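You operate a simulated robot arm through the tools that you are given. There is no shell and no other tool.

Carry out the task below with a simulated robot arm. There is one attempt and no reset: what you move stays moved.

## Task
Clear the mist off the table mirror, mostly with warm air from the dryer.
Fine: keep off its hot outlet (60 C); stand it back in its stand and switch it off.

It is judged by the outcome, as a careful person would: the job done as asked, and still so three seconds after it is handed in. It fails if anything else is knocked over, pushed out of place, dropped, spilled or broken.

## Robot
A 7-joint arm with a fingered hand, fixed in place. Base frame: the origin is on the floor under the middle of its stand, x ahead of it, y to its left, z up. Lengths are in mm, angles in rad, forces in N, time in s.
With the tool pointing down near the work surface it reaches from about 280 to 680 mm from the base axis. Its first joint turns from -1.204 to 3.002 rad. Payload 3.2 kg.
Tool frame: the origin (TCP) lies between the finger pads and is the grasp point; the fingertips stand 26 mm ahead of it; z points along the fingers, y is the line along which they close. The gripper opens to 88 mm; its body begins 30 mm behind the TCP. The gripper is a hand of 5 fingers: y runs from the thumb to the fingers, the wrist lies at [-16, -108, -172] in the tool frame, and closing takes about 1.5 s.
Orientation is told as [roll, pitch, yaw] about the base's x, y, z axes, in that order, counted from this pose: with the fingers straight down and the wrist toward the robot, the tool's x, y and z point along [0, 1, 0], [1, 0, 0] and [0, 0, -1] of the base frame.

## Interface
- The arm moves only by the tool play_rows. Its argument "rows" is one flat list of numbers, 7 for each row, row after row: the shift along the tool's x, y, z in units of 300 mm (1.0 is 300 mm), then the turn, a rotation vector about the tool's x, y, z in units of 90 degrees (1.0 is 90 degrees), then the finger opening in mm, from 0 to 88. In form: [dx, dy, dz, ax, ay, az, grip, dx, dy, dz, ax, ay, az, grip, ...]. A call has 1 to 20 rows; each row is the pose to reach, as a shift and turn from the pose commanded when the call began, along the tool's axes at that moment. A call with a number of a shift or a turn outside -1 to 1 is refused whole. A row lasts 0.2 s, in which the tool goes at most 50 mm and 0.15 rad; a call with a longer step from one row to the next is refused whole, and so is a gripper value outside its range. Where a pose cannot be reached the arm comes as near as it can. A force on the tool above 40 N (or 10 N above the force at the start of the call, whichever is more), or a blocked arm, ends the call early, and 0.2 s more pass. Each finger travels about 72 mm/s and halts on what it meets, pressing with about 21 N; the grip force reading is that of the motor and also rises with nothing between the fingers. The clock runs only during rows and for 0.2 s after the last one: add rows that repeat a pose to give the fingers time. The reply holds the time, the measured pose of the TCP, the force on the tool along the base axes, the opening and the grip force, in the units named above and with some noise, with the torque about the TCP (base axes, N m) and any sound that the robot's microphone picked up.
- Cameras (640 x 400 px; columns grow to the right, rows downward): "scene" is fixed at [399.5, 651.2, 1577.7]; the picture's right is [-0.99, -0.14, 0.00], its down [-0.06, 0.47, -0.88] and it looks along [0.12, -0.87, -0.48] (base axes); focal length 350 px, centre (320, 200). "wrist" rides on the gripper at [67, -97, -117] in the tool frame; the picture's right is [-0.71, 0.33, -0.62], its down [-0.65, -0.65, 0.39] and it looks along [-0.28, 0.68, 0.68] (tool axes); focal length 234 px, centre (320, 200). There is no depth. A picture from a camera that has moved, and an enlarged one, comes with that camera's place and axes in the base frame and with its lens.
- capture(camera): a new picture of that camera. It takes no simulated time.
- slide_trunk(by): slides the trunk up (or, below 0, down) by that many mm; the arm rides with it, the base frame stays. It gives what a move gives, with no picture.
- set_grasp(shape): the hand has 5 fingers and takes this shape, open, in about a second: jaw (thumb against the fingers, like two jaws); tri (thumb and two fingers); tip (a fingertip pinch); poke (one finger out to press); point (the index stretched); flat (the hand flat); cup (the hand cupped); fist (a fist). The gripper value then closes the fingers along that shape, each until it touches; the sizes above hold for jaw. It gives what a move gives, with no picture.
- inspect(camera, box): a new picture of the part [left, top, right, bottom] of that camera's present view, enlarged. It takes no simulated time.
- close_job(): hands the job in; it is judged then, once.

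Places have to be worked out from the pictures, the camera data and where the tool is seen. Open the gripper and draw the arm clear of the work before you hand the job in, unless the task says otherwise.

The tools are called after "Call:" as a command line: name --argument value ..., lists and objects as JSON in quotes. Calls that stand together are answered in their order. play_rows: Moves the arm, as the interface text tells. Its arguments: {"type":"object","properties":{"rows":{"type":"array"}},"required":["rows"]} The other tools are called the same way: slide_trunk (by) moves the trunk up or down; set_grasp (shape) gives the hand a shape; capture (camera) takes a picture; inspect (camera, box) takes an enlarged picture of a part of a camera's view; close_job () hands the job in.

At the start:

```text
time_s: 0.0
tcp_pos: [389.4, -54.0, 1284.5]
tool_rot: [0.001, 0.0, 0.0]
wrist_force: [-0.6, -0.2, -1.0]
moment: [0.0, 0.04, 0.0]
opening: 87.7
finger_force: 0.1
shape: jaw
trunk travel left (down, up): [-775.0, 65.0]
```

scene: 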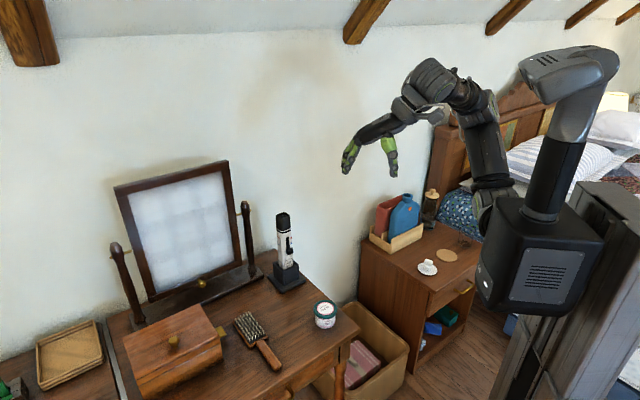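
wrist: 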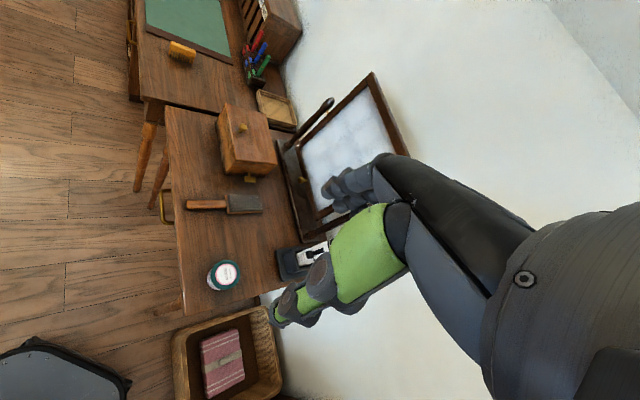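

The scene shows the misted mirror on a dressing table and what looks like the dryer upright in a stand to the right of it. I'll enlarge both regions before moving.

Call:
inspect --camera "scene" --box '[240, 190, 360, 340]'

Call:
inspect --camera "scene" --box '[90, 150, 280, 340]'

Call:
inspect --camera "wrist" --box '[160, 60, 420, 300]'

```text
2.67 times, centred on (300, 265) of scene
camera zoom: at [399.5, 651.2, 1577.7], right [-0.99, -0.14, 0.0], down [-0.06, 0.47, -0.88], along [0.12, -0.87, -0.48], focal length 933 px, centre (373, 27)
```

zoom: 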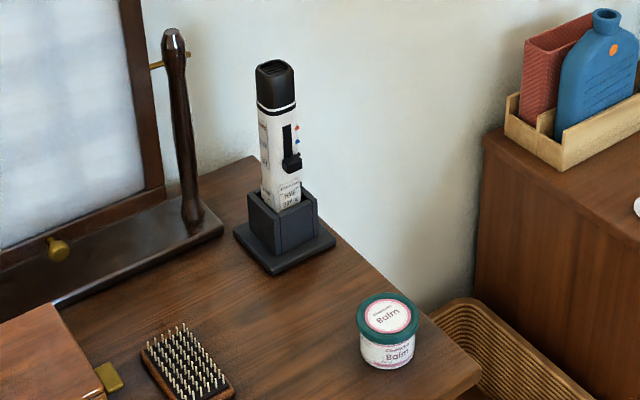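

```text
2.11 times, centred on (185, 245) of scene
camera zoom: at [399.5, 651.2, 1577.7], right [-0.99, -0.14, 0.0], down [-0.06, 0.47, -0.88], along [0.12, -0.87, -0.48], focal length 736 px, centre (604, 105)
```

zoom: 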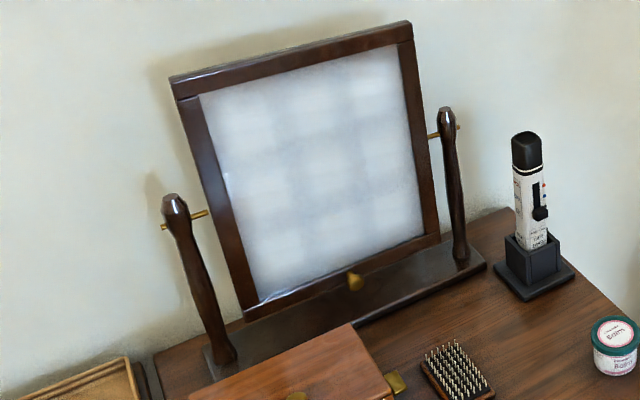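

```text
1.67 times, centred on (290, 180) of wrist
camera zoom: at [291.2, 14.5, 1401.2], right [0.33, -0.71, 0.62], down [-0.65, -0.65, -0.39], along [0.68, -0.28, -0.68], focal length 390 px, centre (370, 233)
```

zoom: 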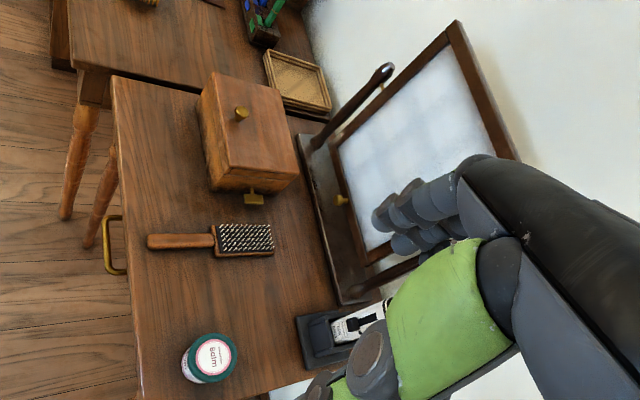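

From both views I put the balm jar lid at about (488, -102, 795), the table top near z 745, and the dryer stand centred near (643, -265). The table's long axis runs along about (0.66, 0.75). Next I'll enlarge the dryer's switch and the mirror more closely.

Call:
inspect --camera "scene" --box '[268, 205, 312, 275]'

Call:
inspect --camera "scene" --box '[268, 205, 308, 230]'

Call:
inspect --camera "scene" --box '[276, 225, 316, 250]'

Call:
inspect --camera "scene" --box '[330, 30, 640, 330]'

```text
5.71 times, centred on (290, 240) of scene
camera zoom: at [399.5, 651.2, 1577.7], right [-0.99, -0.14, 0.0], down [-0.06, 0.47, -0.88], along [0.12, -0.87, -0.48], focal length 1999 px, centre (491, -29)
```

zoom: 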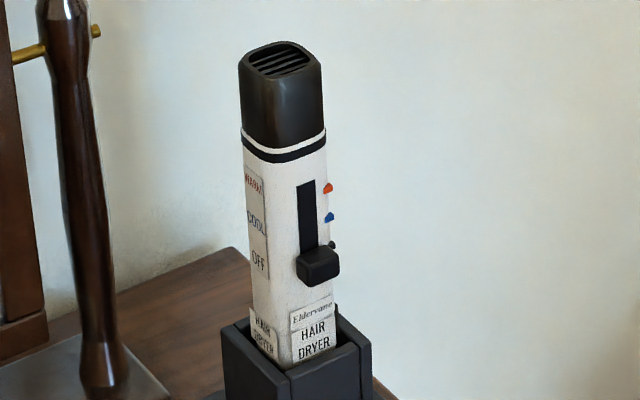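

```text
16.00 times, centred on (288, 218) of scene
camera zoom: at [399.5, 651.2, 1577.7], right [-0.99, -0.14, 0.0], down [-0.06, 0.47, -0.88], along [0.12, -0.87, -0.48], focal length 5597 px, centre (832, -80)
```

zoom: 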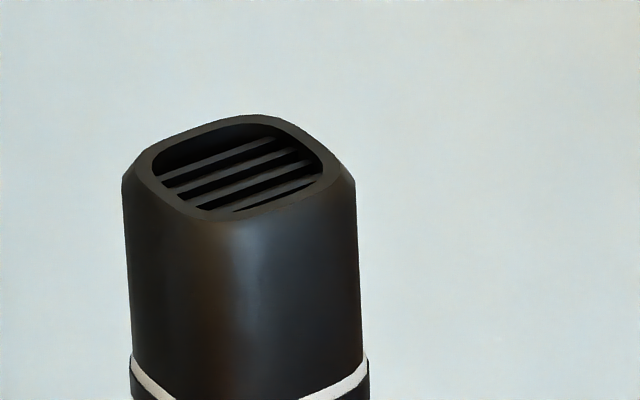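

```text
16.00 times, centred on (296, 238) of scene
camera zoom: at [399.5, 651.2, 1577.7], right [-0.99, -0.14, 0.0], down [-0.06, 0.47, -0.88], along [0.12, -0.87, -0.48], focal length 5597 px, centre (704, -400)
```

zoom: 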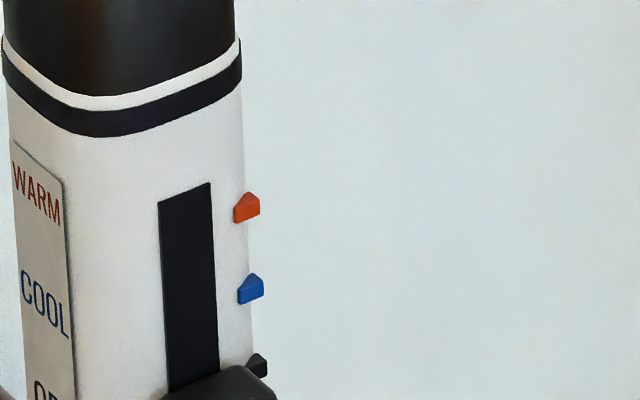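

```text
1.33 times, centred on (485, 180) of scene
camera zoom: at [399.5, 651.2, 1577.7], right [-0.99, -0.14, 0.0], down [-0.06, 0.47, -0.88], along [0.12, -0.87, -0.48], focal length 466 px, centre (100, 227)
```

zoom: 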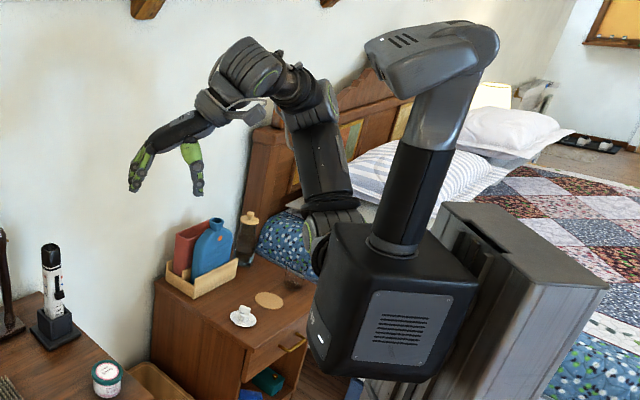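

The slider is on the dryer's room-facing face: OFF at the bottom (where it is now, z≈884), COOL in the middle, WARM at the top (z≈921). The outlet cap starts at about z 958. I'll lower the trunk so the arm works at table height, since the hand has clear air below it.

Call:
slide_trunk --by -250

```text
time_s: 2.6
tcp_pos: [388.0, -52.5, 1035.8]
tool_rot: [0.0, 0.0, 0.001]
wrist_force: [0.3, -0.5, -0.1]
moment: [0.0, 0.02, 0.01]
opening: 87.5
finger_force: 0.1
shape: jaw
trunk travel left (down, up): [-525.0, 315.0]
```

The trunk is now 250 mm lower, with the TCP at z 1036 and nothing touched. I'll form the poke hand to see where its fingertip sits.

Call:
set_grasp --shape "poke"

Call:
capture --camera "scene"

Call:
capture --camera "wrist"

```text
time_s: 3.5
tcp_pos: [388.7, -51.7, 1035.9]
tool_rot: [0.0, 0.0, -0.002]
wrist_force: [0.3, 1.2, 0.0]
moment: [-0.01, -0.04, -0.05]
opening: 0.0
finger_force: 0.1
shape: poke
trunk travel left (down, up): [-525.0, 315.0]
```

```text
taken
```

scene: 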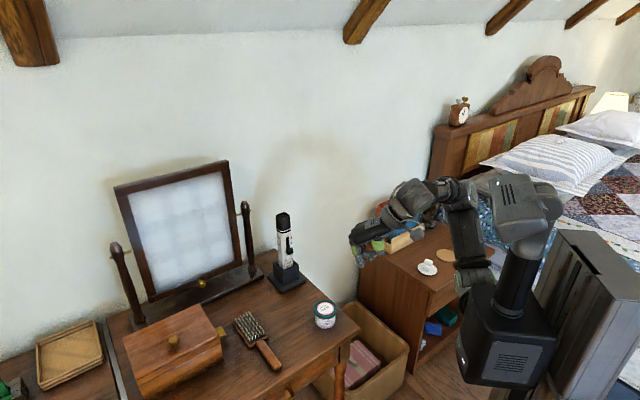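

```text
taken
camera wrist: at [291.2, 14.5, 1151.3], right [0.33, -0.71, 0.62], down [-0.65, -0.65, -0.39], along [0.68, -0.28, -0.68], focal length 234 px, centre (320, 200)
```

wrist: 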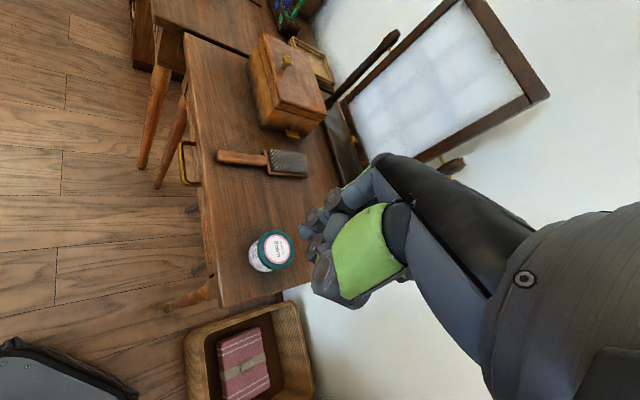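

The hand is folded now; I need to see which finger is out and where its tip is.

Call:
inspect --camera "scene" --box '[330, 170, 480, 290]'

Call:
inspect --camera "wrist" --box '[270, 130, 470, 330]'

```text
3.33 times, centred on (405, 230) of scene
camera zoom: at [399.5, 651.2, 1577.7], right [-0.99, -0.14, 0.0], down [-0.06, 0.47, -0.88], along [0.12, -0.87, -0.48], focal length 1166 px, centre (37, 100)
```

zoom: 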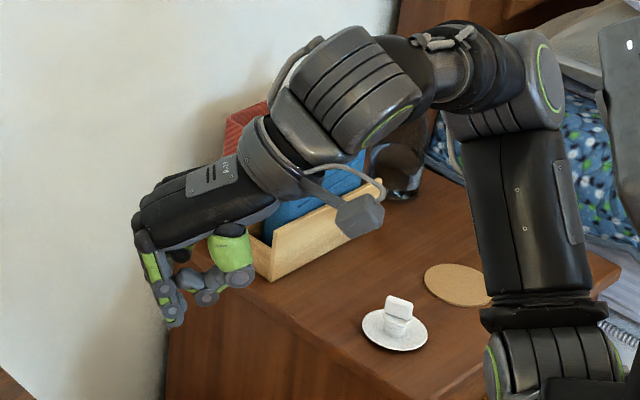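

```text
2.00 times, centred on (370, 230) of wrist
camera zoom: at [291.2, 14.5, 1151.3], right [0.33, -0.71, 0.62], down [-0.65, -0.65, -0.39], along [0.68, -0.28, -0.68], focal length 468 px, centre (220, 140)
```

zoom: 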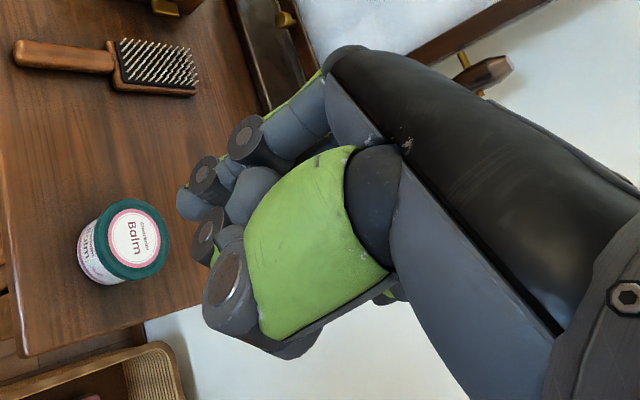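

In poke the finger hangs along the tool z with its tip about 26 mm ahead of the TCP, close to the folded thumb. I'll compare it with the point shape, which may give a longer and more visible finger for working the slider.

Call:
set_grasp --shape "point"

Call:
inspect --camera "scene" --box '[330, 170, 480, 290]'

Call:
inspect --camera "wrist" --box '[220, 80, 470, 330]'

```text
time_s: 4.4
tcp_pos: [389.9, -51.4, 1035.3]
tool_rot: [-0.001, -0.001, 0.001]
wrist_force: [-1.0, 0.6, 0.9]
moment: [0.01, -0.02, -0.03]
opening: 0.1
finger_force: 0.1
shape: point
trunk travel left (down, up): [-525.0, 315.0]
```

```text
3.33 times, centred on (405, 230) of scene
camera zoom: at [399.5, 651.2, 1577.7], right [-0.99, -0.14, 0.0], down [-0.06, 0.47, -0.88], along [0.12, -0.87, -0.48], focal length 1166 px, centre (37, 100)
```

zoom: 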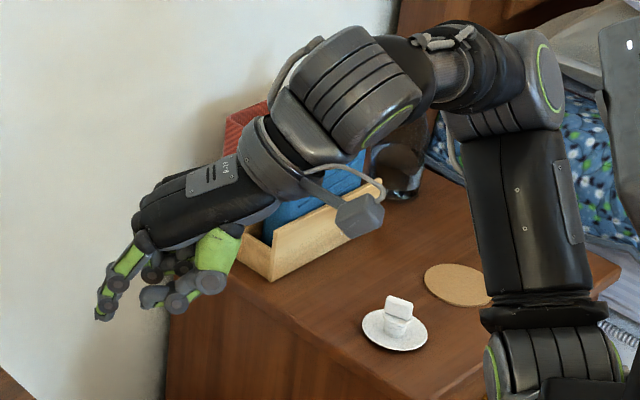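

```text
1.60 times, centred on (345, 205) of wrist
camera zoom: at [291.2, 14.5, 1151.2], right [0.33, -0.71, 0.62], down [-0.65, -0.65, -0.39], along [0.68, -0.28, -0.68], focal length 375 px, centre (280, 192)
```

zoom: 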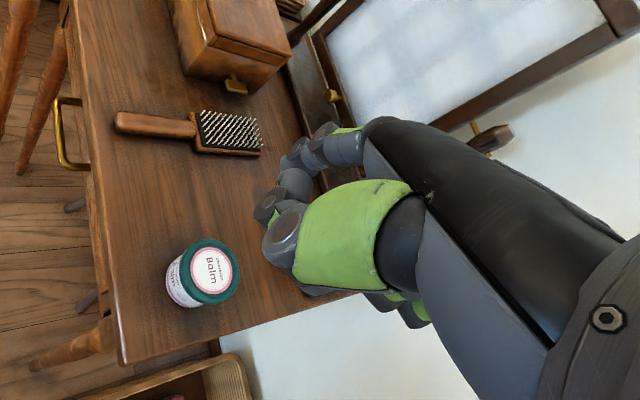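

In point, the index tip sits at roughly [15, 58, 19] in the tool frame with the other fingers curled away, which suits the slider. I'll tilt the hand up about 60° so the finger is horizontal and bring it toward the dryer from the right side, staying high and clear of the jar.

Call:
play_rows --rows '[-0.075, 0.046, 0.035, -0.083, 0, 0, 0, -0.15, 0.092, 0.07, -0.167, 0, 0, 0, -0.225, 0.138, 0.106, -0.25, 0, 0, 0, -0.3, 0.184, 0.141, -0.333, 0, 0, 0, -0.375, 0.23, 0.177, -0.417, 0, 0, 0, -0.45, 0.275, 0.212, -0.5, 0, 0, 0, -0.525, 0.32, 0.248, -0.583, 0, 0, 0, -0.6, 0.367, 0.283, -0.667, 0, 0, 0, -0.6, 0.367, 0.283, -0.667, 0, 0, 0]'

Call:
capture --camera "scene"

Call:
capture --camera "wrist"

```text
time_s: 6.4
tcp_pos: [499.1, -230.9, 949.8]
tool_rot: [0.0, -1.049, 0.0]
wrist_force: [-0.3, -0.1, 0.3]
moment: [-0.01, 0.0, 0.01]
opening: 0.0
finger_force: 0.1
shape: point
trunk travel left (down, up): [-525.0, 315.0]
```

```text
taken
```

scene: 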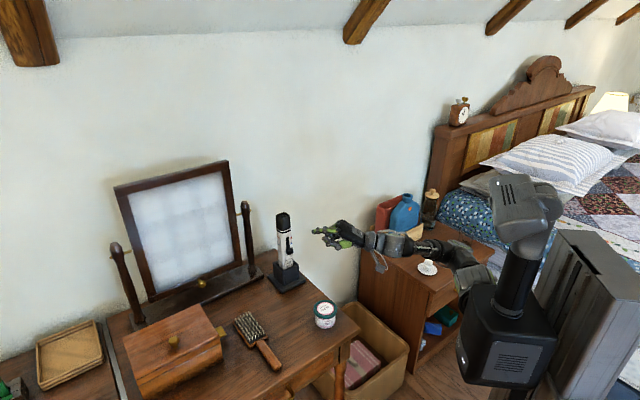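

```text
taken
camera wrist: at [348.5, -164.9, 922.7], right [-0.37, -0.71, 0.6], down [0.01, -0.65, -0.76], along [0.93, -0.28, 0.25], focal length 234 px, centre (320, 200)
```

wrist: 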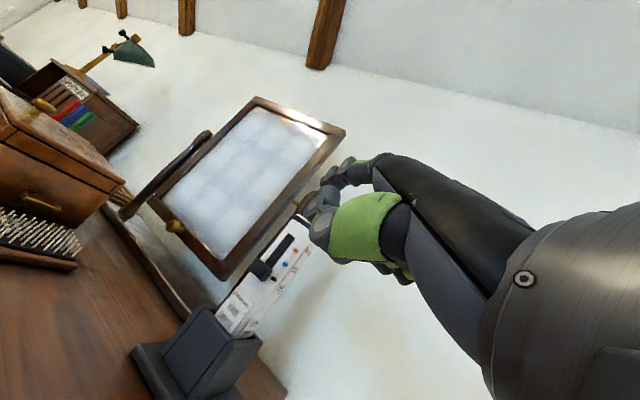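

The hand is now level and short of the dryer, and the wrist camera sees the slider well. I'll enlarge both views to locate the fingertip, the knob and the forearm's clearance over the nightstand.

Call:
inspect --camera "scene" --box '[265, 190, 385, 300]'

Call:
inspect --camera "scene" --box '[370, 160, 560, 360]'

Call:
inspect --camera "wrist" --box '[190, 130, 430, 330]'

```text
3.64 times, centred on (325, 245) of scene
camera zoom: at [399.5, 651.2, 1577.7], right [-0.99, -0.14, 0.0], down [-0.06, 0.47, -0.88], along [0.12, -0.87, -0.48], focal length 1272 px, centre (302, 36)
```

zoom: 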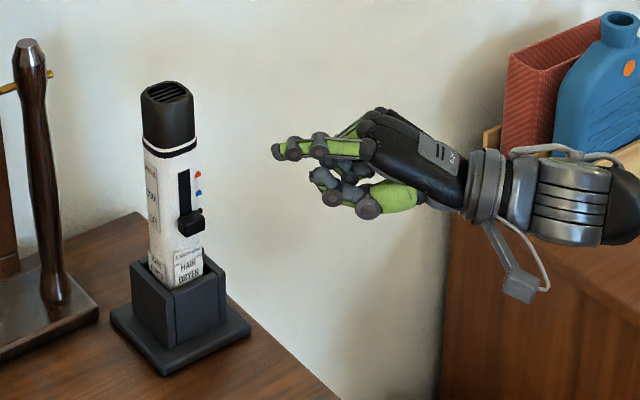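

```text
2.00 times, centred on (465, 260) of scene
camera zoom: at [399.5, 651.2, 1577.7], right [-0.99, -0.14, 0.0], down [-0.06, 0.47, -0.88], along [0.12, -0.87, -0.48], focal length 700 px, centre (30, 80)
```

zoom: 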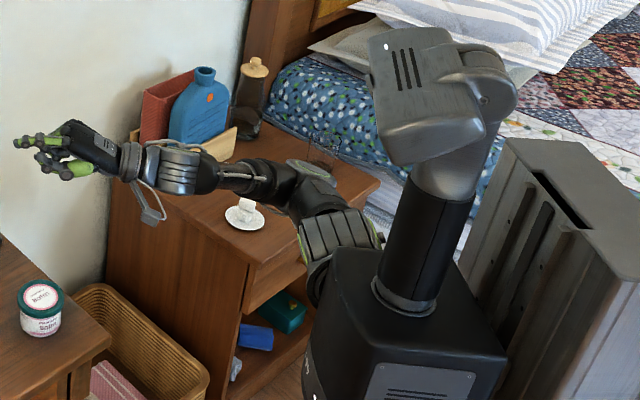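

```text
2.00 times, centred on (310, 230) of wrist
camera zoom: at [348.5, -164.9, 922.7], right [-0.37, -0.71, 0.6], down [0.01, -0.65, -0.76], along [0.93, -0.28, 0.25], focal length 468 px, centre (340, 140)
```

zoom: 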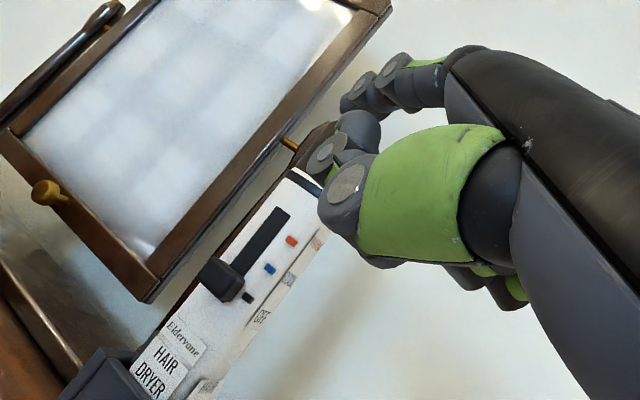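

The fingertip triangulates to (543, -216, 990) and the knob to about (623, -244, 887), with its lower edge near z 879. I'll lower the hand so the finger is level just beneath the knob, still about 40 mm short of it.

Call:
play_rows --rows '[-0.018, -0.049, 0.051, 0, 0, 0, 0, -0.036, -0.098, 0.102, 0, 0, 0, 0, -0.054, -0.146, 0.154, 0, 0, 0, 0, -0.071, -0.195, 0.205, 0, 0, 0, 0, -0.089, -0.244, 0.256, 0, 0, 0, 0, -0.107, -0.292, 0.307, 0, 0, 0, 0, -0.107, -0.292, 0.307, 0, 0, 0, 0]'

Call:
inspect --camera "scene" --box '[265, 190, 385, 300]'

Call:
inspect --camera "wrist" --box '[190, 60, 430, 260]'

```text
time_s: 8.0
tcp_pos: [536.1, -263.8, 827.6]
tool_rot: [0.001, -1.046, -0.001]
wrist_force: [0.2, -0.7, -0.1]
moment: [0.02, -0.01, -0.03]
opening: 0.0
finger_force: 0.0
shape: point
trunk travel left (down, up): [-525.0, 315.0]
```

```text
3.64 times, centred on (325, 245) of scene
camera zoom: at [399.5, 651.2, 1577.7], right [-0.99, -0.14, 0.0], down [-0.06, 0.47, -0.88], along [0.12, -0.87, -0.48], focal length 1272 px, centre (302, 36)
```

zoom: 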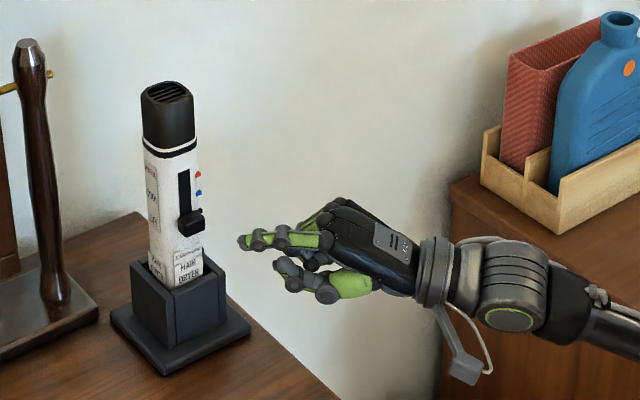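

```text
2.00 times, centred on (310, 160) of wrist
camera zoom: at [385.3, -197.1, 800.3], right [-0.37, -0.71, 0.6], down [0.01, -0.65, -0.76], along [0.93, -0.28, 0.25], focal length 468 px, centre (340, 280)
```

zoom: 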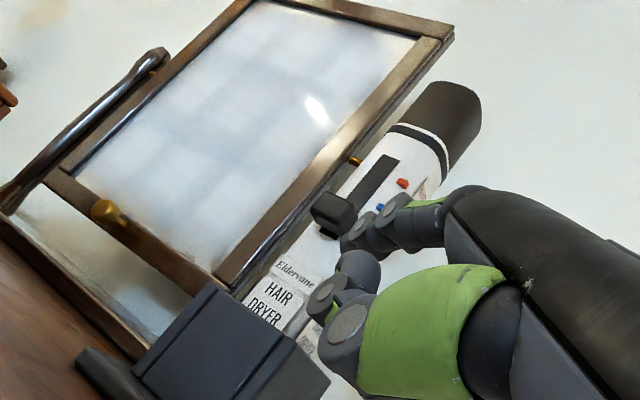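

The tip reads (581, -249, 868), and the knob's lower edge is nearer z 872–877, so the finger would clip it. I'll drop 9 mm first and then go 30 mm forward, stopping short of contact.

Call:
play_rows --rows '[0, -0.026, 0.015, 0, 0, 0, 0, 0.001, -0.009, 0.044, 0, 0, 0, 0, 0.002, 0.008, 0.073, 0, 0, 0, 0, 0.003, 0.024, 0.102, 0, 0, 0, 0, 0.003, 0.024, 0.102, 0, 0, 0, 0]'

Call:
inspect --camera "scene" --box '[270, 220, 320, 265]'

Call:
inspect --camera "wrist" --box '[260, 90, 400, 230]'

```text
time_s: 9.2
tcp_pos: [546.8, -270.3, 816.6]
tool_rot: [0.001, -1.048, 0.001]
wrist_force: [0.2, -0.4, 0.2]
moment: [-0.02, 0.02, -0.04]
opening: 0.1
finger_force: 0.0
shape: point
out of reach, approached as far as the arm can: row 3, 4, 5
trunk travel left (down, up): [-525.0, 315.0]
```

```text
8.89 times, centred on (295, 242) of scene
camera zoom: at [399.5, 651.2, 1577.7], right [-0.99, -0.14, 0.0], down [-0.06, 0.47, -0.88], along [0.12, -0.87, -0.48], focal length 3109 px, centre (542, -178)
```

zoom: 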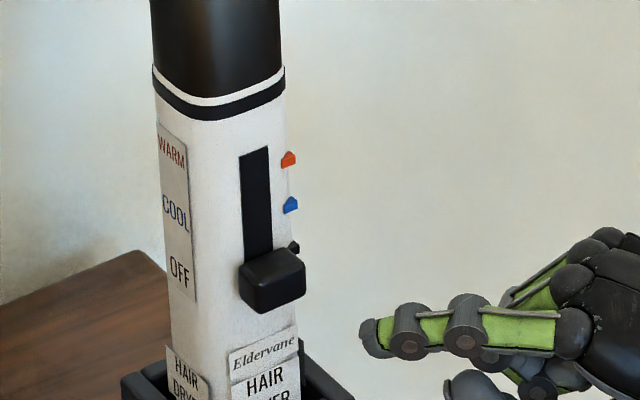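

```text
2.86 times, centred on (330, 160) of wrist
camera zoom: at [396.5, -203.0, 789.5], right [-0.37, -0.71, 0.6], down [0.01, -0.65, -0.76], along [0.93, -0.28, 0.25], focal length 669 px, centre (291, 314)
```

zoom: 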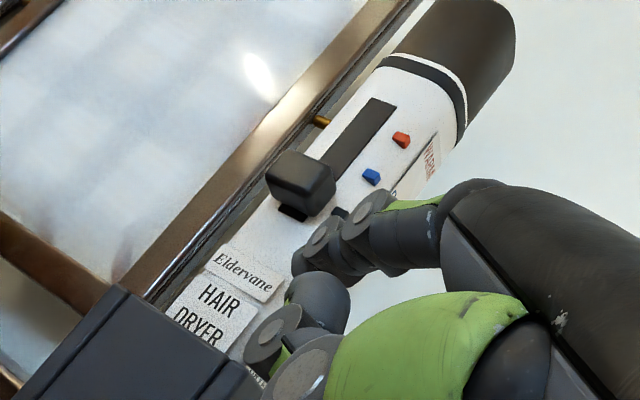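

The arm stopped short at (547, -270, 817), at its reach limit in this posture, and is not touching anything. I'll look at how the arm is folded so I can pick a better trunk height or heading.

Call:
inspect --camera "scene" --box '[290, 160, 560, 360]'

```text
2.00 times, centred on (425, 260) of scene
camera zoom: at [399.5, 651.2, 1577.7], right [-0.99, -0.14, 0.0], down [-0.06, 0.47, -0.88], along [0.12, -0.87, -0.48], focal length 700 px, centre (110, 80)
```

zoom: 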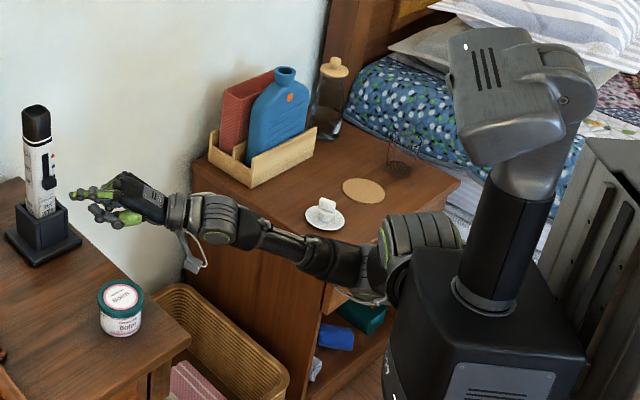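

The shoulder is at about z 900, above the wrist, so the wrist runs out of bend in this posture. I'll raise the hand 180 mm with the arm and then lower the trunk by about the same amount. That brings the shoulder down while the fingertip returns to the same place.

Call:
play_rows --rows '[0, 0.081, -0.06, 0, 0, 0, 0, 0, 0.162, -0.119, 0, 0, 0, 0, 0, 0.243, -0.179, 0, 0, 0, 0, 0, 0.325, -0.239, 0, 0, 0, 0, 0, 0.406, -0.298, 0, 0, 0, 0, 0, 0.487, -0.358, 0, 0, 0, 0, 0, 0.487, -0.358, 0, 0, 0, 0]'

```text
time_s: 10.8
tcp_pos: [526.8, -269.7, 997.2]
tool_rot: [0.003, -1.047, -0.003]
wrist_force: [-0.5, 0.2, 0.2]
moment: [-0.01, 0.01, 0.03]
opening: 0.0
finger_force: 0.2
shape: point
trunk travel left (down, up): [-525.0, 315.0]
```

The arm is at (527, -270, 997). Lowering the trunk 165 mm should leave the TCP at about z 832, with the fingertip still 50 mm short of the dryer.

Call:
slide_trunk --by -165

Call:
inspect --camera "scene" --box '[270, 180, 540, 350]'

```text
time_s: 12.7
tcp_pos: [527.0, -269.5, 831.5]
tool_rot: [-0.001, -1.047, -0.001]
wrist_force: [-0.3, -0.8, 0.8]
moment: [0.03, 0.01, -0.01]
opening: 0.0
finger_force: 0.1
shape: point
trunk travel left (down, up): [-360.0, 480.0]
```

```text
2.35 times, centred on (405, 265) of scene
camera zoom: at [399.5, 651.2, 1577.7], right [-0.99, -0.14, 0.0], down [-0.06, 0.47, -0.88], along [0.12, -0.87, -0.48], focal length 823 px, centre (120, 47)
```

zoom: 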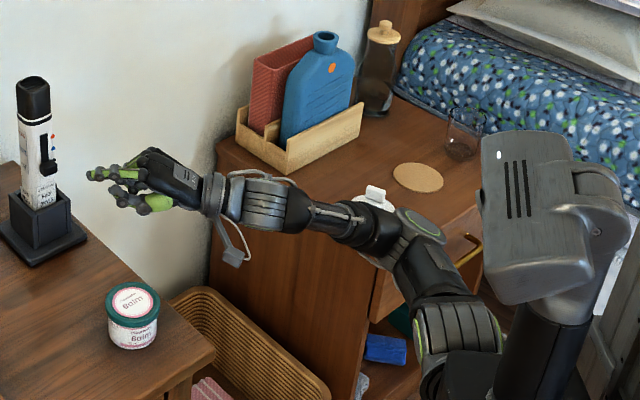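

The posture is much better, with the elbow up and room to extend. I'll drop the fingertip to z≈859 and move it forward to about x 602, just short of the knob.

Call:
play_rows --rows '[0.02, -0.038, 0.022, 0, 0, 0, 0, 0.02, -0.02, 0.051, 0, 0, 0, 0, 0.02, -0.004, 0.08, 0, 0, 0, 0, 0.02, 0.0125, 0.108, 0, 0, 0, 0, 0.02, 0.0125, 0.108, 0, 0, 0, 0]'

Call:
inspect --camera "scene" --box '[270, 220, 320, 265]'

Call:
inspect --camera "wrist" --box '[260, 90, 400, 230]'

```text
time_s: 13.9
tcp_pos: [555.9, -264.0, 819.2]
tool_rot: [0.003, -1.047, 0.0]
wrist_force: [-0.5, -0.6, 0.2]
moment: [-0.01, 0.04, -0.05]
opening: 0.0
finger_force: 0.1
shape: point
trunk travel left (down, up): [-360.0, 480.0]
```

```text
8.89 times, centred on (295, 242) of scene
camera zoom: at [399.5, 651.2, 1577.7], right [-0.99, -0.14, 0.0], down [-0.06, 0.47, -0.88], along [0.12, -0.87, -0.48], focal length 3109 px, centre (542, -178)
```

zoom: 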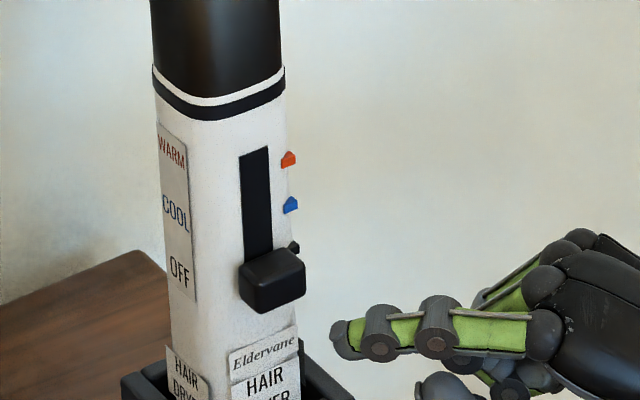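

```text
2.86 times, centred on (330, 160) of wrist
camera zoom: at [406.3, -197.1, 792.3], right [-0.37, -0.71, 0.6], down [0.01, -0.65, -0.76], along [0.93, -0.28, 0.25], focal length 669 px, centre (291, 314)
```

zoom: 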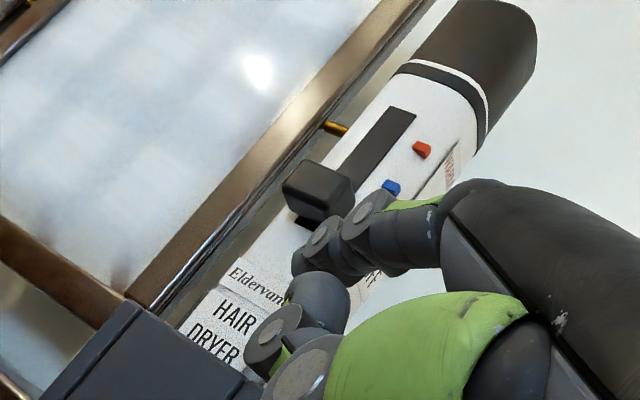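

The finger is just below and 25 mm short of the knob. I'll move forward 18 mm and check again.

Call:
play_rows --rows '[0, 0.01, 0.017, 0, 0, 0, 0, 0, 0.02, 0.035, 0, 0, 0, 0, 0, 0.03, 0.052, 0, 0, 0, 0, 0, 0.03, 0.052, 0, 0, 0, 0]'

Call:
inspect --camera "scene" --box '[270, 220, 320, 265]'

Call:
inspect --camera "wrist" --box '[260, 90, 400, 230]'

```text
time_s: 14.9
tcp_pos: [569.1, -265.7, 820.6]
tool_rot: [-0.012, -1.046, 0.009]
wrist_force: [-0.4, -0.7, 0.3]
moment: [-0.01, 0.01, 0.01]
opening: 0.0
finger_force: 0.2
shape: point
out of reach, approached as far as the arm can: row 3
trunk travel left (down, up): [-360.0, 480.0]
```

```text
8.89 times, centred on (295, 242) of scene
camera zoom: at [399.5, 651.2, 1577.7], right [-0.99, -0.14, 0.0], down [-0.06, 0.47, -0.88], along [0.12, -0.87, -0.48], focal length 3109 px, centre (542, -178)
```

zoom: 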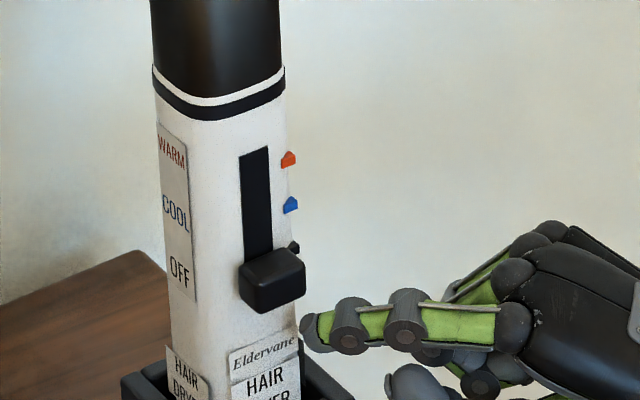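

```text
2.86 times, centred on (330, 160) of wrist
camera zoom: at [417.9, -198.7, 793.4], right [-0.37, -0.7, 0.6], down [0.01, -0.65, -0.76], along [0.93, -0.28, 0.25], focal length 669 px, centre (291, 314)
```

zoom: 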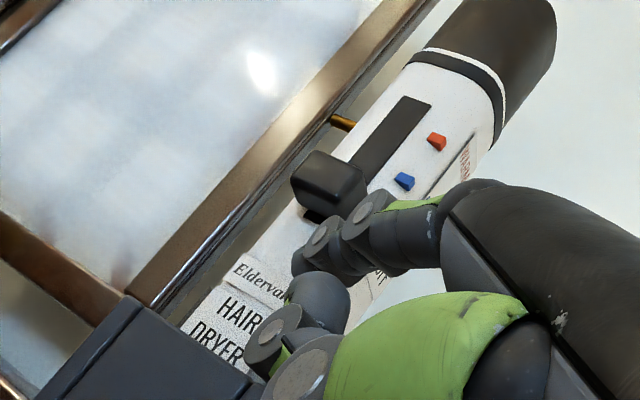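

Still a little short in reach, because the wrist is bent sideways at this heading. I'll back off, turn the hand toward the arm's natural heading of about -25°, and ease the tilt. That also lifts the wrist camera well above the jar.

Call:
play_rows --rows '[0.016, 0.003, -0.079, 0, 0, 0, 0, 0.033, 0.006, -0.157, 0, 0, 0, 0, 0.033, 0.006, -0.157, 0, -0.06, 0.0347, 0, 0.033, 0.006, -0.157, 0, -0.12, 0.0695, 0, 0.033, 0.006, -0.157, 0, -0.18, 0.104, 0, 0.033, 0.006, -0.157, 0, -0.2406, 0.1389, 0, 0.033, 0.006, -0.157, 0, -0.2406, 0.1389, 0]'

```text
time_s: 16.5
tcp_pos: [534.7, -254.9, 845.3]
tool_rot: [0.001, -1.05, -0.439]
wrist_force: [0.0, 0.3, 0.6]
moment: [-0.03, -0.01, -0.02]
opening: 0.1
finger_force: 0.0
shape: point
trunk travel left (down, up): [-360.0, 480.0]
```

Now I'll ease the tilt by 15° and line the fingertip up about 25 mm in front of the spot under the knob.

Call:
play_rows --rows '[0.03, -0.01, 0.005, 0.083, 0, 0, 0, 0.06, -0.02, 0.013, 0.1667, 0, 0, 0, 0.097, -0.039, 0.026, 0.1667, 0, 0, 0, 0.097, -0.039, 0.026, 0.1667, 0, 0, 0]'

Call:
inspect --camera "scene" --box '[270, 215, 330, 265]'

Call:
inspect --camera "wrist" --box '[200, 80, 400, 280]'

Call:
inspect --camera "scene" --box '[270, 180, 540, 350]'

```text
time_s: 17.5
tcp_pos: [548.2, -228.4, 829.0]
tool_rot: [0.002, -0.785, -0.438]
wrist_force: [0.3, -0.6, -0.1]
moment: [-0.02, -0.01, -0.01]
opening: 0.1
finger_force: 0.0
shape: point
trunk travel left (down, up): [-360.0, 480.0]
```

```text
8.00 times, centred on (300, 240) of scene
camera zoom: at [399.5, 651.2, 1577.7], right [-0.99, -0.14, 0.0], down [-0.06, 0.47, -0.88], along [0.12, -0.87, -0.48], focal length 2798 px, centre (480, -120)
```

zoom: 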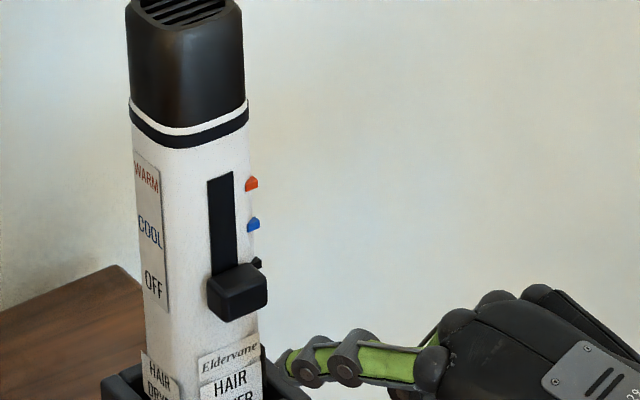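

```text
2.00 times, centred on (300, 180) of wrist
camera zoom: at [438.5, -103.8, 843.1], right [-0.49, -0.55, 0.68], down [-0.44, -0.51, -0.74], along [0.75, -0.66, 0.0], focal length 468 px, centre (360, 240)
```

zoom: 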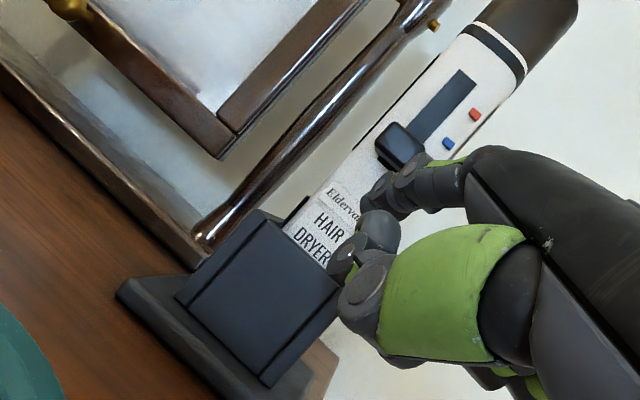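

```text
2.35 times, centred on (405, 265) of scene
camera zoom: at [399.5, 651.2, 1577.7], right [-0.99, -0.14, 0.0], down [-0.06, 0.47, -0.88], along [0.12, -0.87, -0.48], focal length 823 px, centre (120, 47)
```

zoom: 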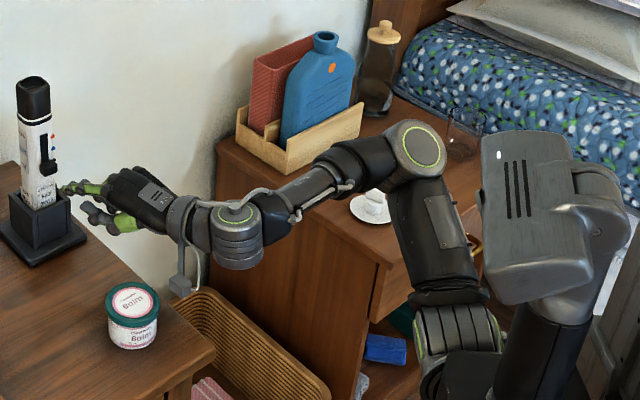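

The elbow now sits well up with plenty of reach left, and the tip is at about (606, -238, 856), level below the knob. I'll advance 22 mm along the finger heading so the tip goes under the knob without pressing the body.

Call:
play_rows --rows '[0, 0.017, 0.017, 0, 0, 0, 0, 0, 0.035, 0.035, 0, 0, 0, 0, 0, 0.052, 0.052, 0, 0, 0, 0, 0, 0.052, 0.052, 0, 0, 0, 0]'

Call:
inspect --camera "scene" --box '[270, 215, 330, 265]'

Call:
inspect --camera "wrist" --box '[270, 80, 400, 210]'

```text
time_s: 18.5
tcp_pos: [567.2, -238.0, 830.2]
tool_rot: [0.001, -0.786, -0.436]
wrist_force: [-0.2, 0.1, 0.0]
moment: [0.0, -0.01, -0.02]
opening: 0.0
finger_force: 0.0
shape: point
trunk travel left (down, up): [-360.0, 480.0]
```

```text
8.00 times, centred on (300, 240) of scene
camera zoom: at [399.5, 651.2, 1577.7], right [-0.99, -0.14, 0.0], down [-0.06, 0.47, -0.88], along [0.12, -0.87, -0.48], focal length 2798 px, centre (480, -120)
```

zoom: 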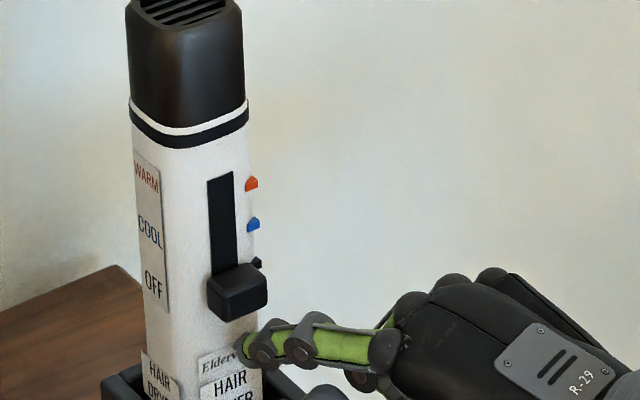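

```text
3.08 times, centred on (335, 145) of wrist
camera zoom: at [458.0, -112.8, 842.8], right [-0.49, -0.55, 0.68], down [-0.44, -0.51, -0.74], along [0.75, -0.66, 0.0], focal length 720 px, centre (274, 369)
```

zoom: 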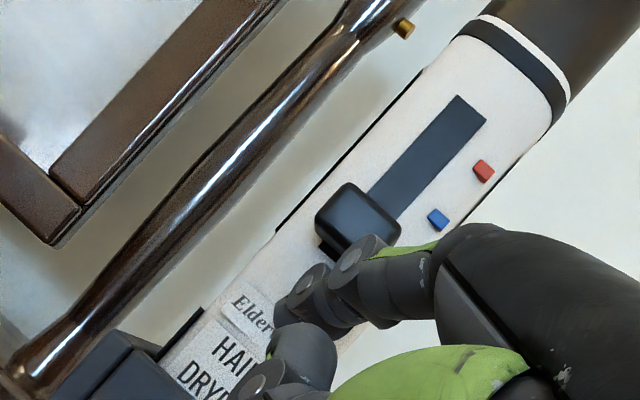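

The tip is under the knob with a few millimetres' gap to the body. I'll go 4 mm further in, then raise 14 mm to make contact and read the forces.

Call:
play_rows --rows '[0, 0.0094, 0.0094, 0, 0, 0, 0, 0, 0.0204, -0.0016, 0, 0, 0, 0, 0, 0.0314, -0.0126, 0, 0, 0, 0, 0, 0.0424, -0.0236, 0, 0, 0, 0, 0, 0.0424, -0.0236, 0, 0, 0, 0]'

Call:
inspect --camera "scene" --box '[270, 215, 330, 265]'

Call:
inspect --camera "wrist" --box '[270, 80, 400, 210]'

```text
time_s: 19.7
tcp_pos: [570.7, -238.9, 843.7]
tool_rot: [0.001, -0.785, -0.438]
wrist_force: [-0.2, 0.4, 0.0]
moment: [0.01, -0.03, 0.01]
opening: 83.5
finger_force: 0.1
shape: point
trunk travel left (down, up): [-360.0, 480.0]
```

```text
8.00 times, centred on (300, 240) of scene
camera zoom: at [399.5, 651.2, 1577.7], right [-0.99, -0.14, 0.0], down [-0.06, 0.47, -0.88], along [0.12, -0.87, -0.48], focal length 2798 px, centre (480, -120)
```

zoom: 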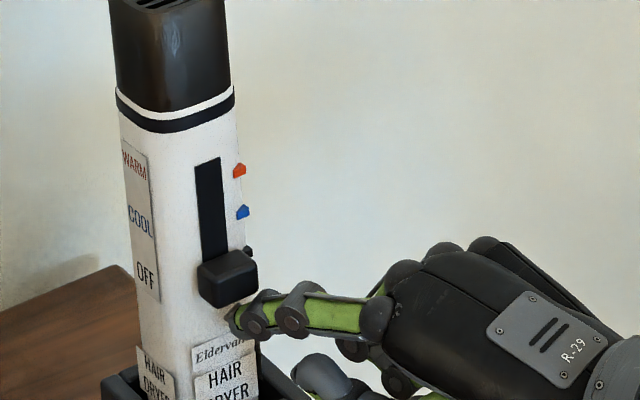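

```text
3.08 times, centred on (335, 145) of wrist
camera zoom: at [461.5, -114.7, 856.7], right [-0.49, -0.55, 0.68], down [-0.44, -0.51, -0.74], along [0.75, -0.66, 0.0], focal length 720 px, centre (274, 369)
```

zoom: 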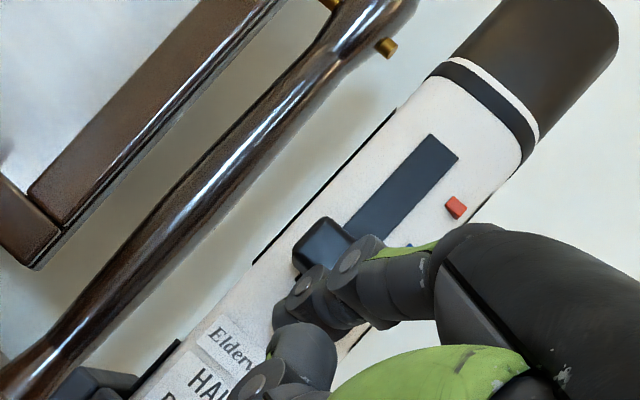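

The dryer has leaned back a few millimetres in its stand, and the slider still reads OFF. The force reading is about zero. Before pushing more I'll look at the stand, the knob and the whole hand.

Call:
inspect --camera "scene" --box '[250, 195, 350, 305]'

Call:
inspect --camera "wrist" --box '[160, 60, 400, 300]'

Call:
inspect --camera "scene" --box '[275, 230, 325, 265]'

```text
3.64 times, centred on (300, 250) of scene
camera zoom: at [399.5, 651.2, 1577.7], right [-0.99, -0.14, 0.0], down [-0.06, 0.47, -0.88], along [0.12, -0.87, -0.48], focal length 1272 px, centre (393, 18)
```

zoom: 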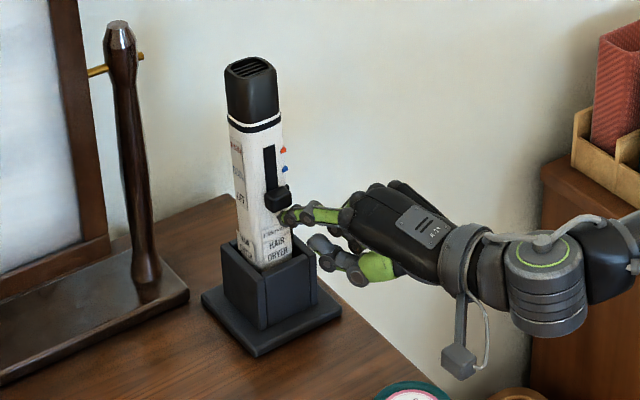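

```text
1.67 times, centred on (280, 180) of wrist
camera zoom: at [461.5, -114.7, 856.7], right [-0.49, -0.55, 0.68], down [-0.44, -0.51, -0.74], along [0.75, -0.66, 0.0], focal length 390 px, centre (387, 233)
```

zoom: 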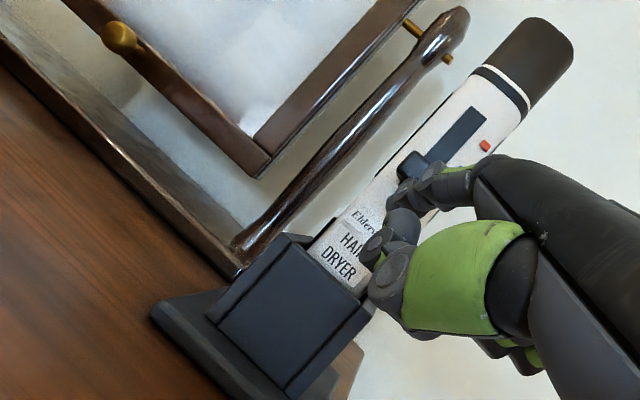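

```text
11.43 times, centred on (300, 248) of scene
camera zoom: at [399.5, 651.2, 1577.7], right [-0.99, -0.14, 0.0], down [-0.06, 0.47, -0.88], along [0.12, -0.87, -0.48], focal length 3998 px, centre (549, -343)
```

zoom: 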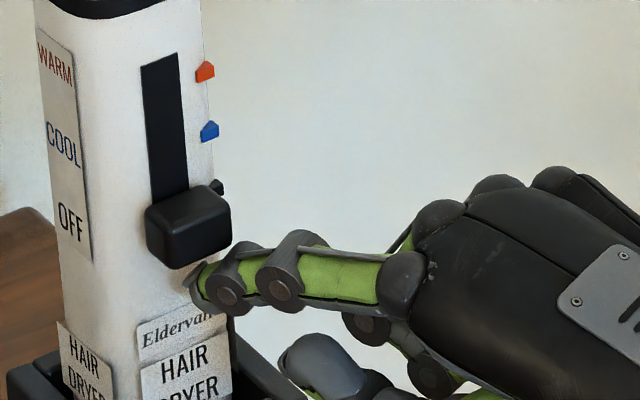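

The dryer is only leaning against the back of its cup; the stand hasn't moved and the finger is against the knob's underside. I'll continue straight up in small steps while easing back 2 mm, to see whether the slider slides.

Call:
play_rows --rows '[0, -0.0047, -0.0047, 0, 0, 0, 0, 0, 0.0071, -0.0165, 0, 0, 0, 0, 0, 0.0189, -0.0283, 0, 0, 0, 0, 0, 0.0189, -0.0283, 0, 0, 0, 0]'

Call:
inspect --camera "scene" --box '[265, 205, 335, 265]'

Call:
inspect --camera "wrist" --box '[160, 60, 400, 300]'

```text
time_s: 20.7
tcp_pos: [569.2, -237.3, 852.8]
tool_rot: [0.0, -0.786, -0.436]
wrist_force: [-0.6, 1.0, 0.0]
moment: [-0.04, 0.07, 0.03]
opening: 83.4
finger_force: 0.0
shape: point
trunk travel left (down, up): [-360.0, 480.0]
```

```text
6.67 times, centred on (300, 235) of scene
camera zoom: at [399.5, 651.2, 1577.7], right [-0.99, -0.14, 0.0], down [-0.06, 0.47, -0.88], along [0.12, -0.87, -0.48], focal length 2332 px, centre (453, -33)
```

zoom: 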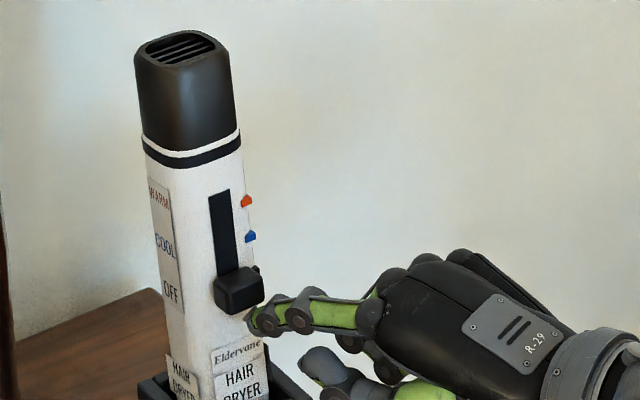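

```text
1.67 times, centred on (280, 180) of wrist
camera zoom: at [459.8, -113.7, 866.5], right [-0.49, -0.55, 0.68], down [-0.44, -0.51, -0.74], along [0.75, -0.66, 0.0], focal length 390 px, centre (387, 233)
```

zoom: 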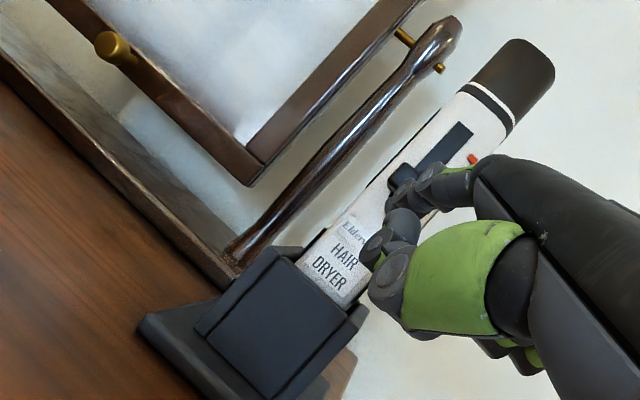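

The knob has barely moved, and the dryer has tilted to the limit of its cup. The force is only about 1 N, so I'll push up another 8 mm in small steps and watch whether the slider gives or the dryer rises.

Call:
play_rows --rows '[0, 0.0094, -0.0094, 0, 0, 0, 0, 0, 0.0189, -0.0189, 0, 0, 0, 0, 0, 0.0189, -0.0189, 0, 0, 0, 0]'

Call:
inspect --camera "scene" --box '[265, 205, 335, 265]'

Call:
inspect --camera "scene" --box '[250, 195, 350, 305]'

```text
time_s: 21.5
tcp_pos: [569.4, -238.5, 862.8]
tool_rot: [0.001, -0.786, -0.438]
wrist_force: [-0.4, 0.0, 0.6]
moment: [0.01, -0.02, 0.0]
opening: 83.6
finger_force: 0.0
shape: point
trunk travel left (down, up): [-360.0, 480.0]
```

```text
6.67 times, centred on (300, 235) of scene
camera zoom: at [399.5, 651.2, 1577.7], right [-0.99, -0.14, 0.0], down [-0.06, 0.47, -0.88], along [0.12, -0.87, -0.48], focal length 2332 px, centre (453, -33)
```

zoom: 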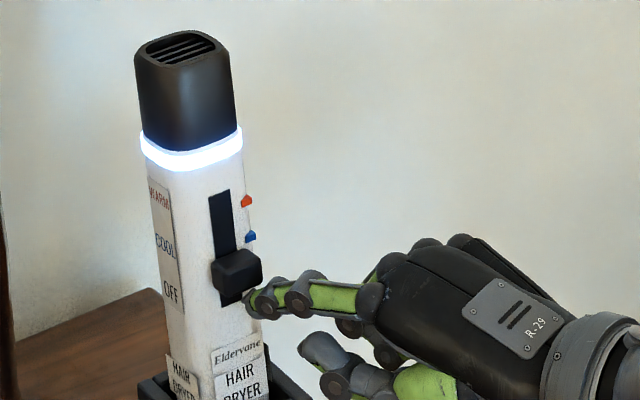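

```text
3.64 times, centred on (300, 250) of scene
camera zoom: at [399.5, 651.2, 1577.7], right [-0.99, -0.14, 0.0], down [-0.06, 0.47, -0.88], along [0.12, -0.87, -0.48], focal length 1272 px, centre (393, 18)
```

zoom: 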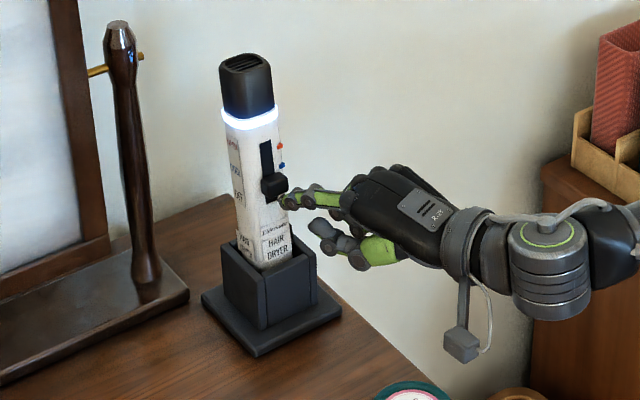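

The slider gave way: the knob is partway up, the ring light has come on, and the dryer isn't lifting. I'll keep pushing up steadily toward WARM, another 22 mm, then check.

Call:
play_rows --rows '[0, 0.0094, -0.0094, 0, 0, 0, 0, 0, 0.0189, -0.0189, 0, 0, 0, 0, 0, 0.0283, -0.0283, 0, 0, 0, 0, 0, 0.0377, -0.0377, 0, 0, 0, 0, 0, 0.0519, -0.0519, 0, 0, 0, 0, 0, 0.0519, -0.0519, 0, 0, 0, 0]'

Call:
inspect --camera "scene" --box '[265, 205, 335, 265]'

Call:
inspect --camera "wrist" --box '[200, 60, 400, 260]'

```text
time_s: 22.9
tcp_pos: [569.2, -237.8, 884.4]
tool_rot: [0.001, -0.787, -0.437]
wrist_force: [-0.6, 0.9, -0.6]
moment: [-0.03, 0.0, 0.04]
opening: 83.6
finger_force: 0.1
shape: point
trunk travel left (down, up): [-360.0, 480.0]
```

```text
6.67 times, centred on (300, 235) of scene
camera zoom: at [399.5, 651.2, 1577.7], right [-0.99, -0.14, 0.0], down [-0.06, 0.47, -0.88], along [0.12, -0.87, -0.48], focal length 2332 px, centre (453, -33)
```

zoom: 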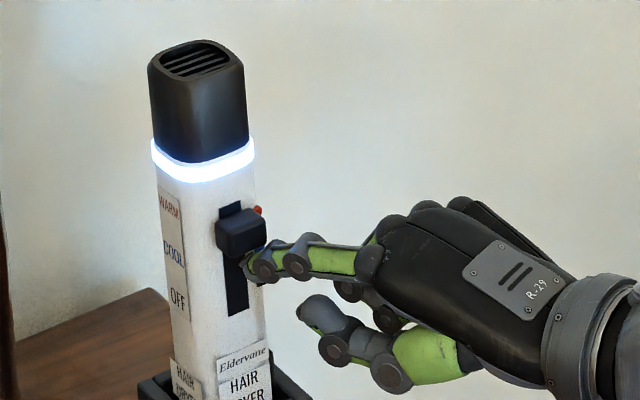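

```text
2.00 times, centred on (300, 160) of wrist
camera zoom: at [459.7, -113.6, 897.4], right [-0.49, -0.55, 0.68], down [-0.44, -0.51, -0.74], along [0.75, -0.66, 0.0], focal length 468 px, centre (360, 280)
```

zoom: 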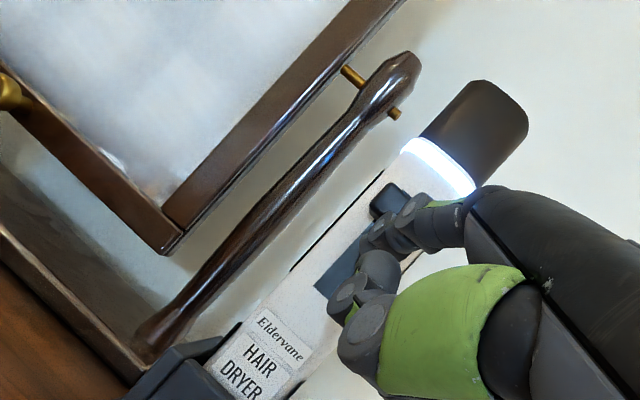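

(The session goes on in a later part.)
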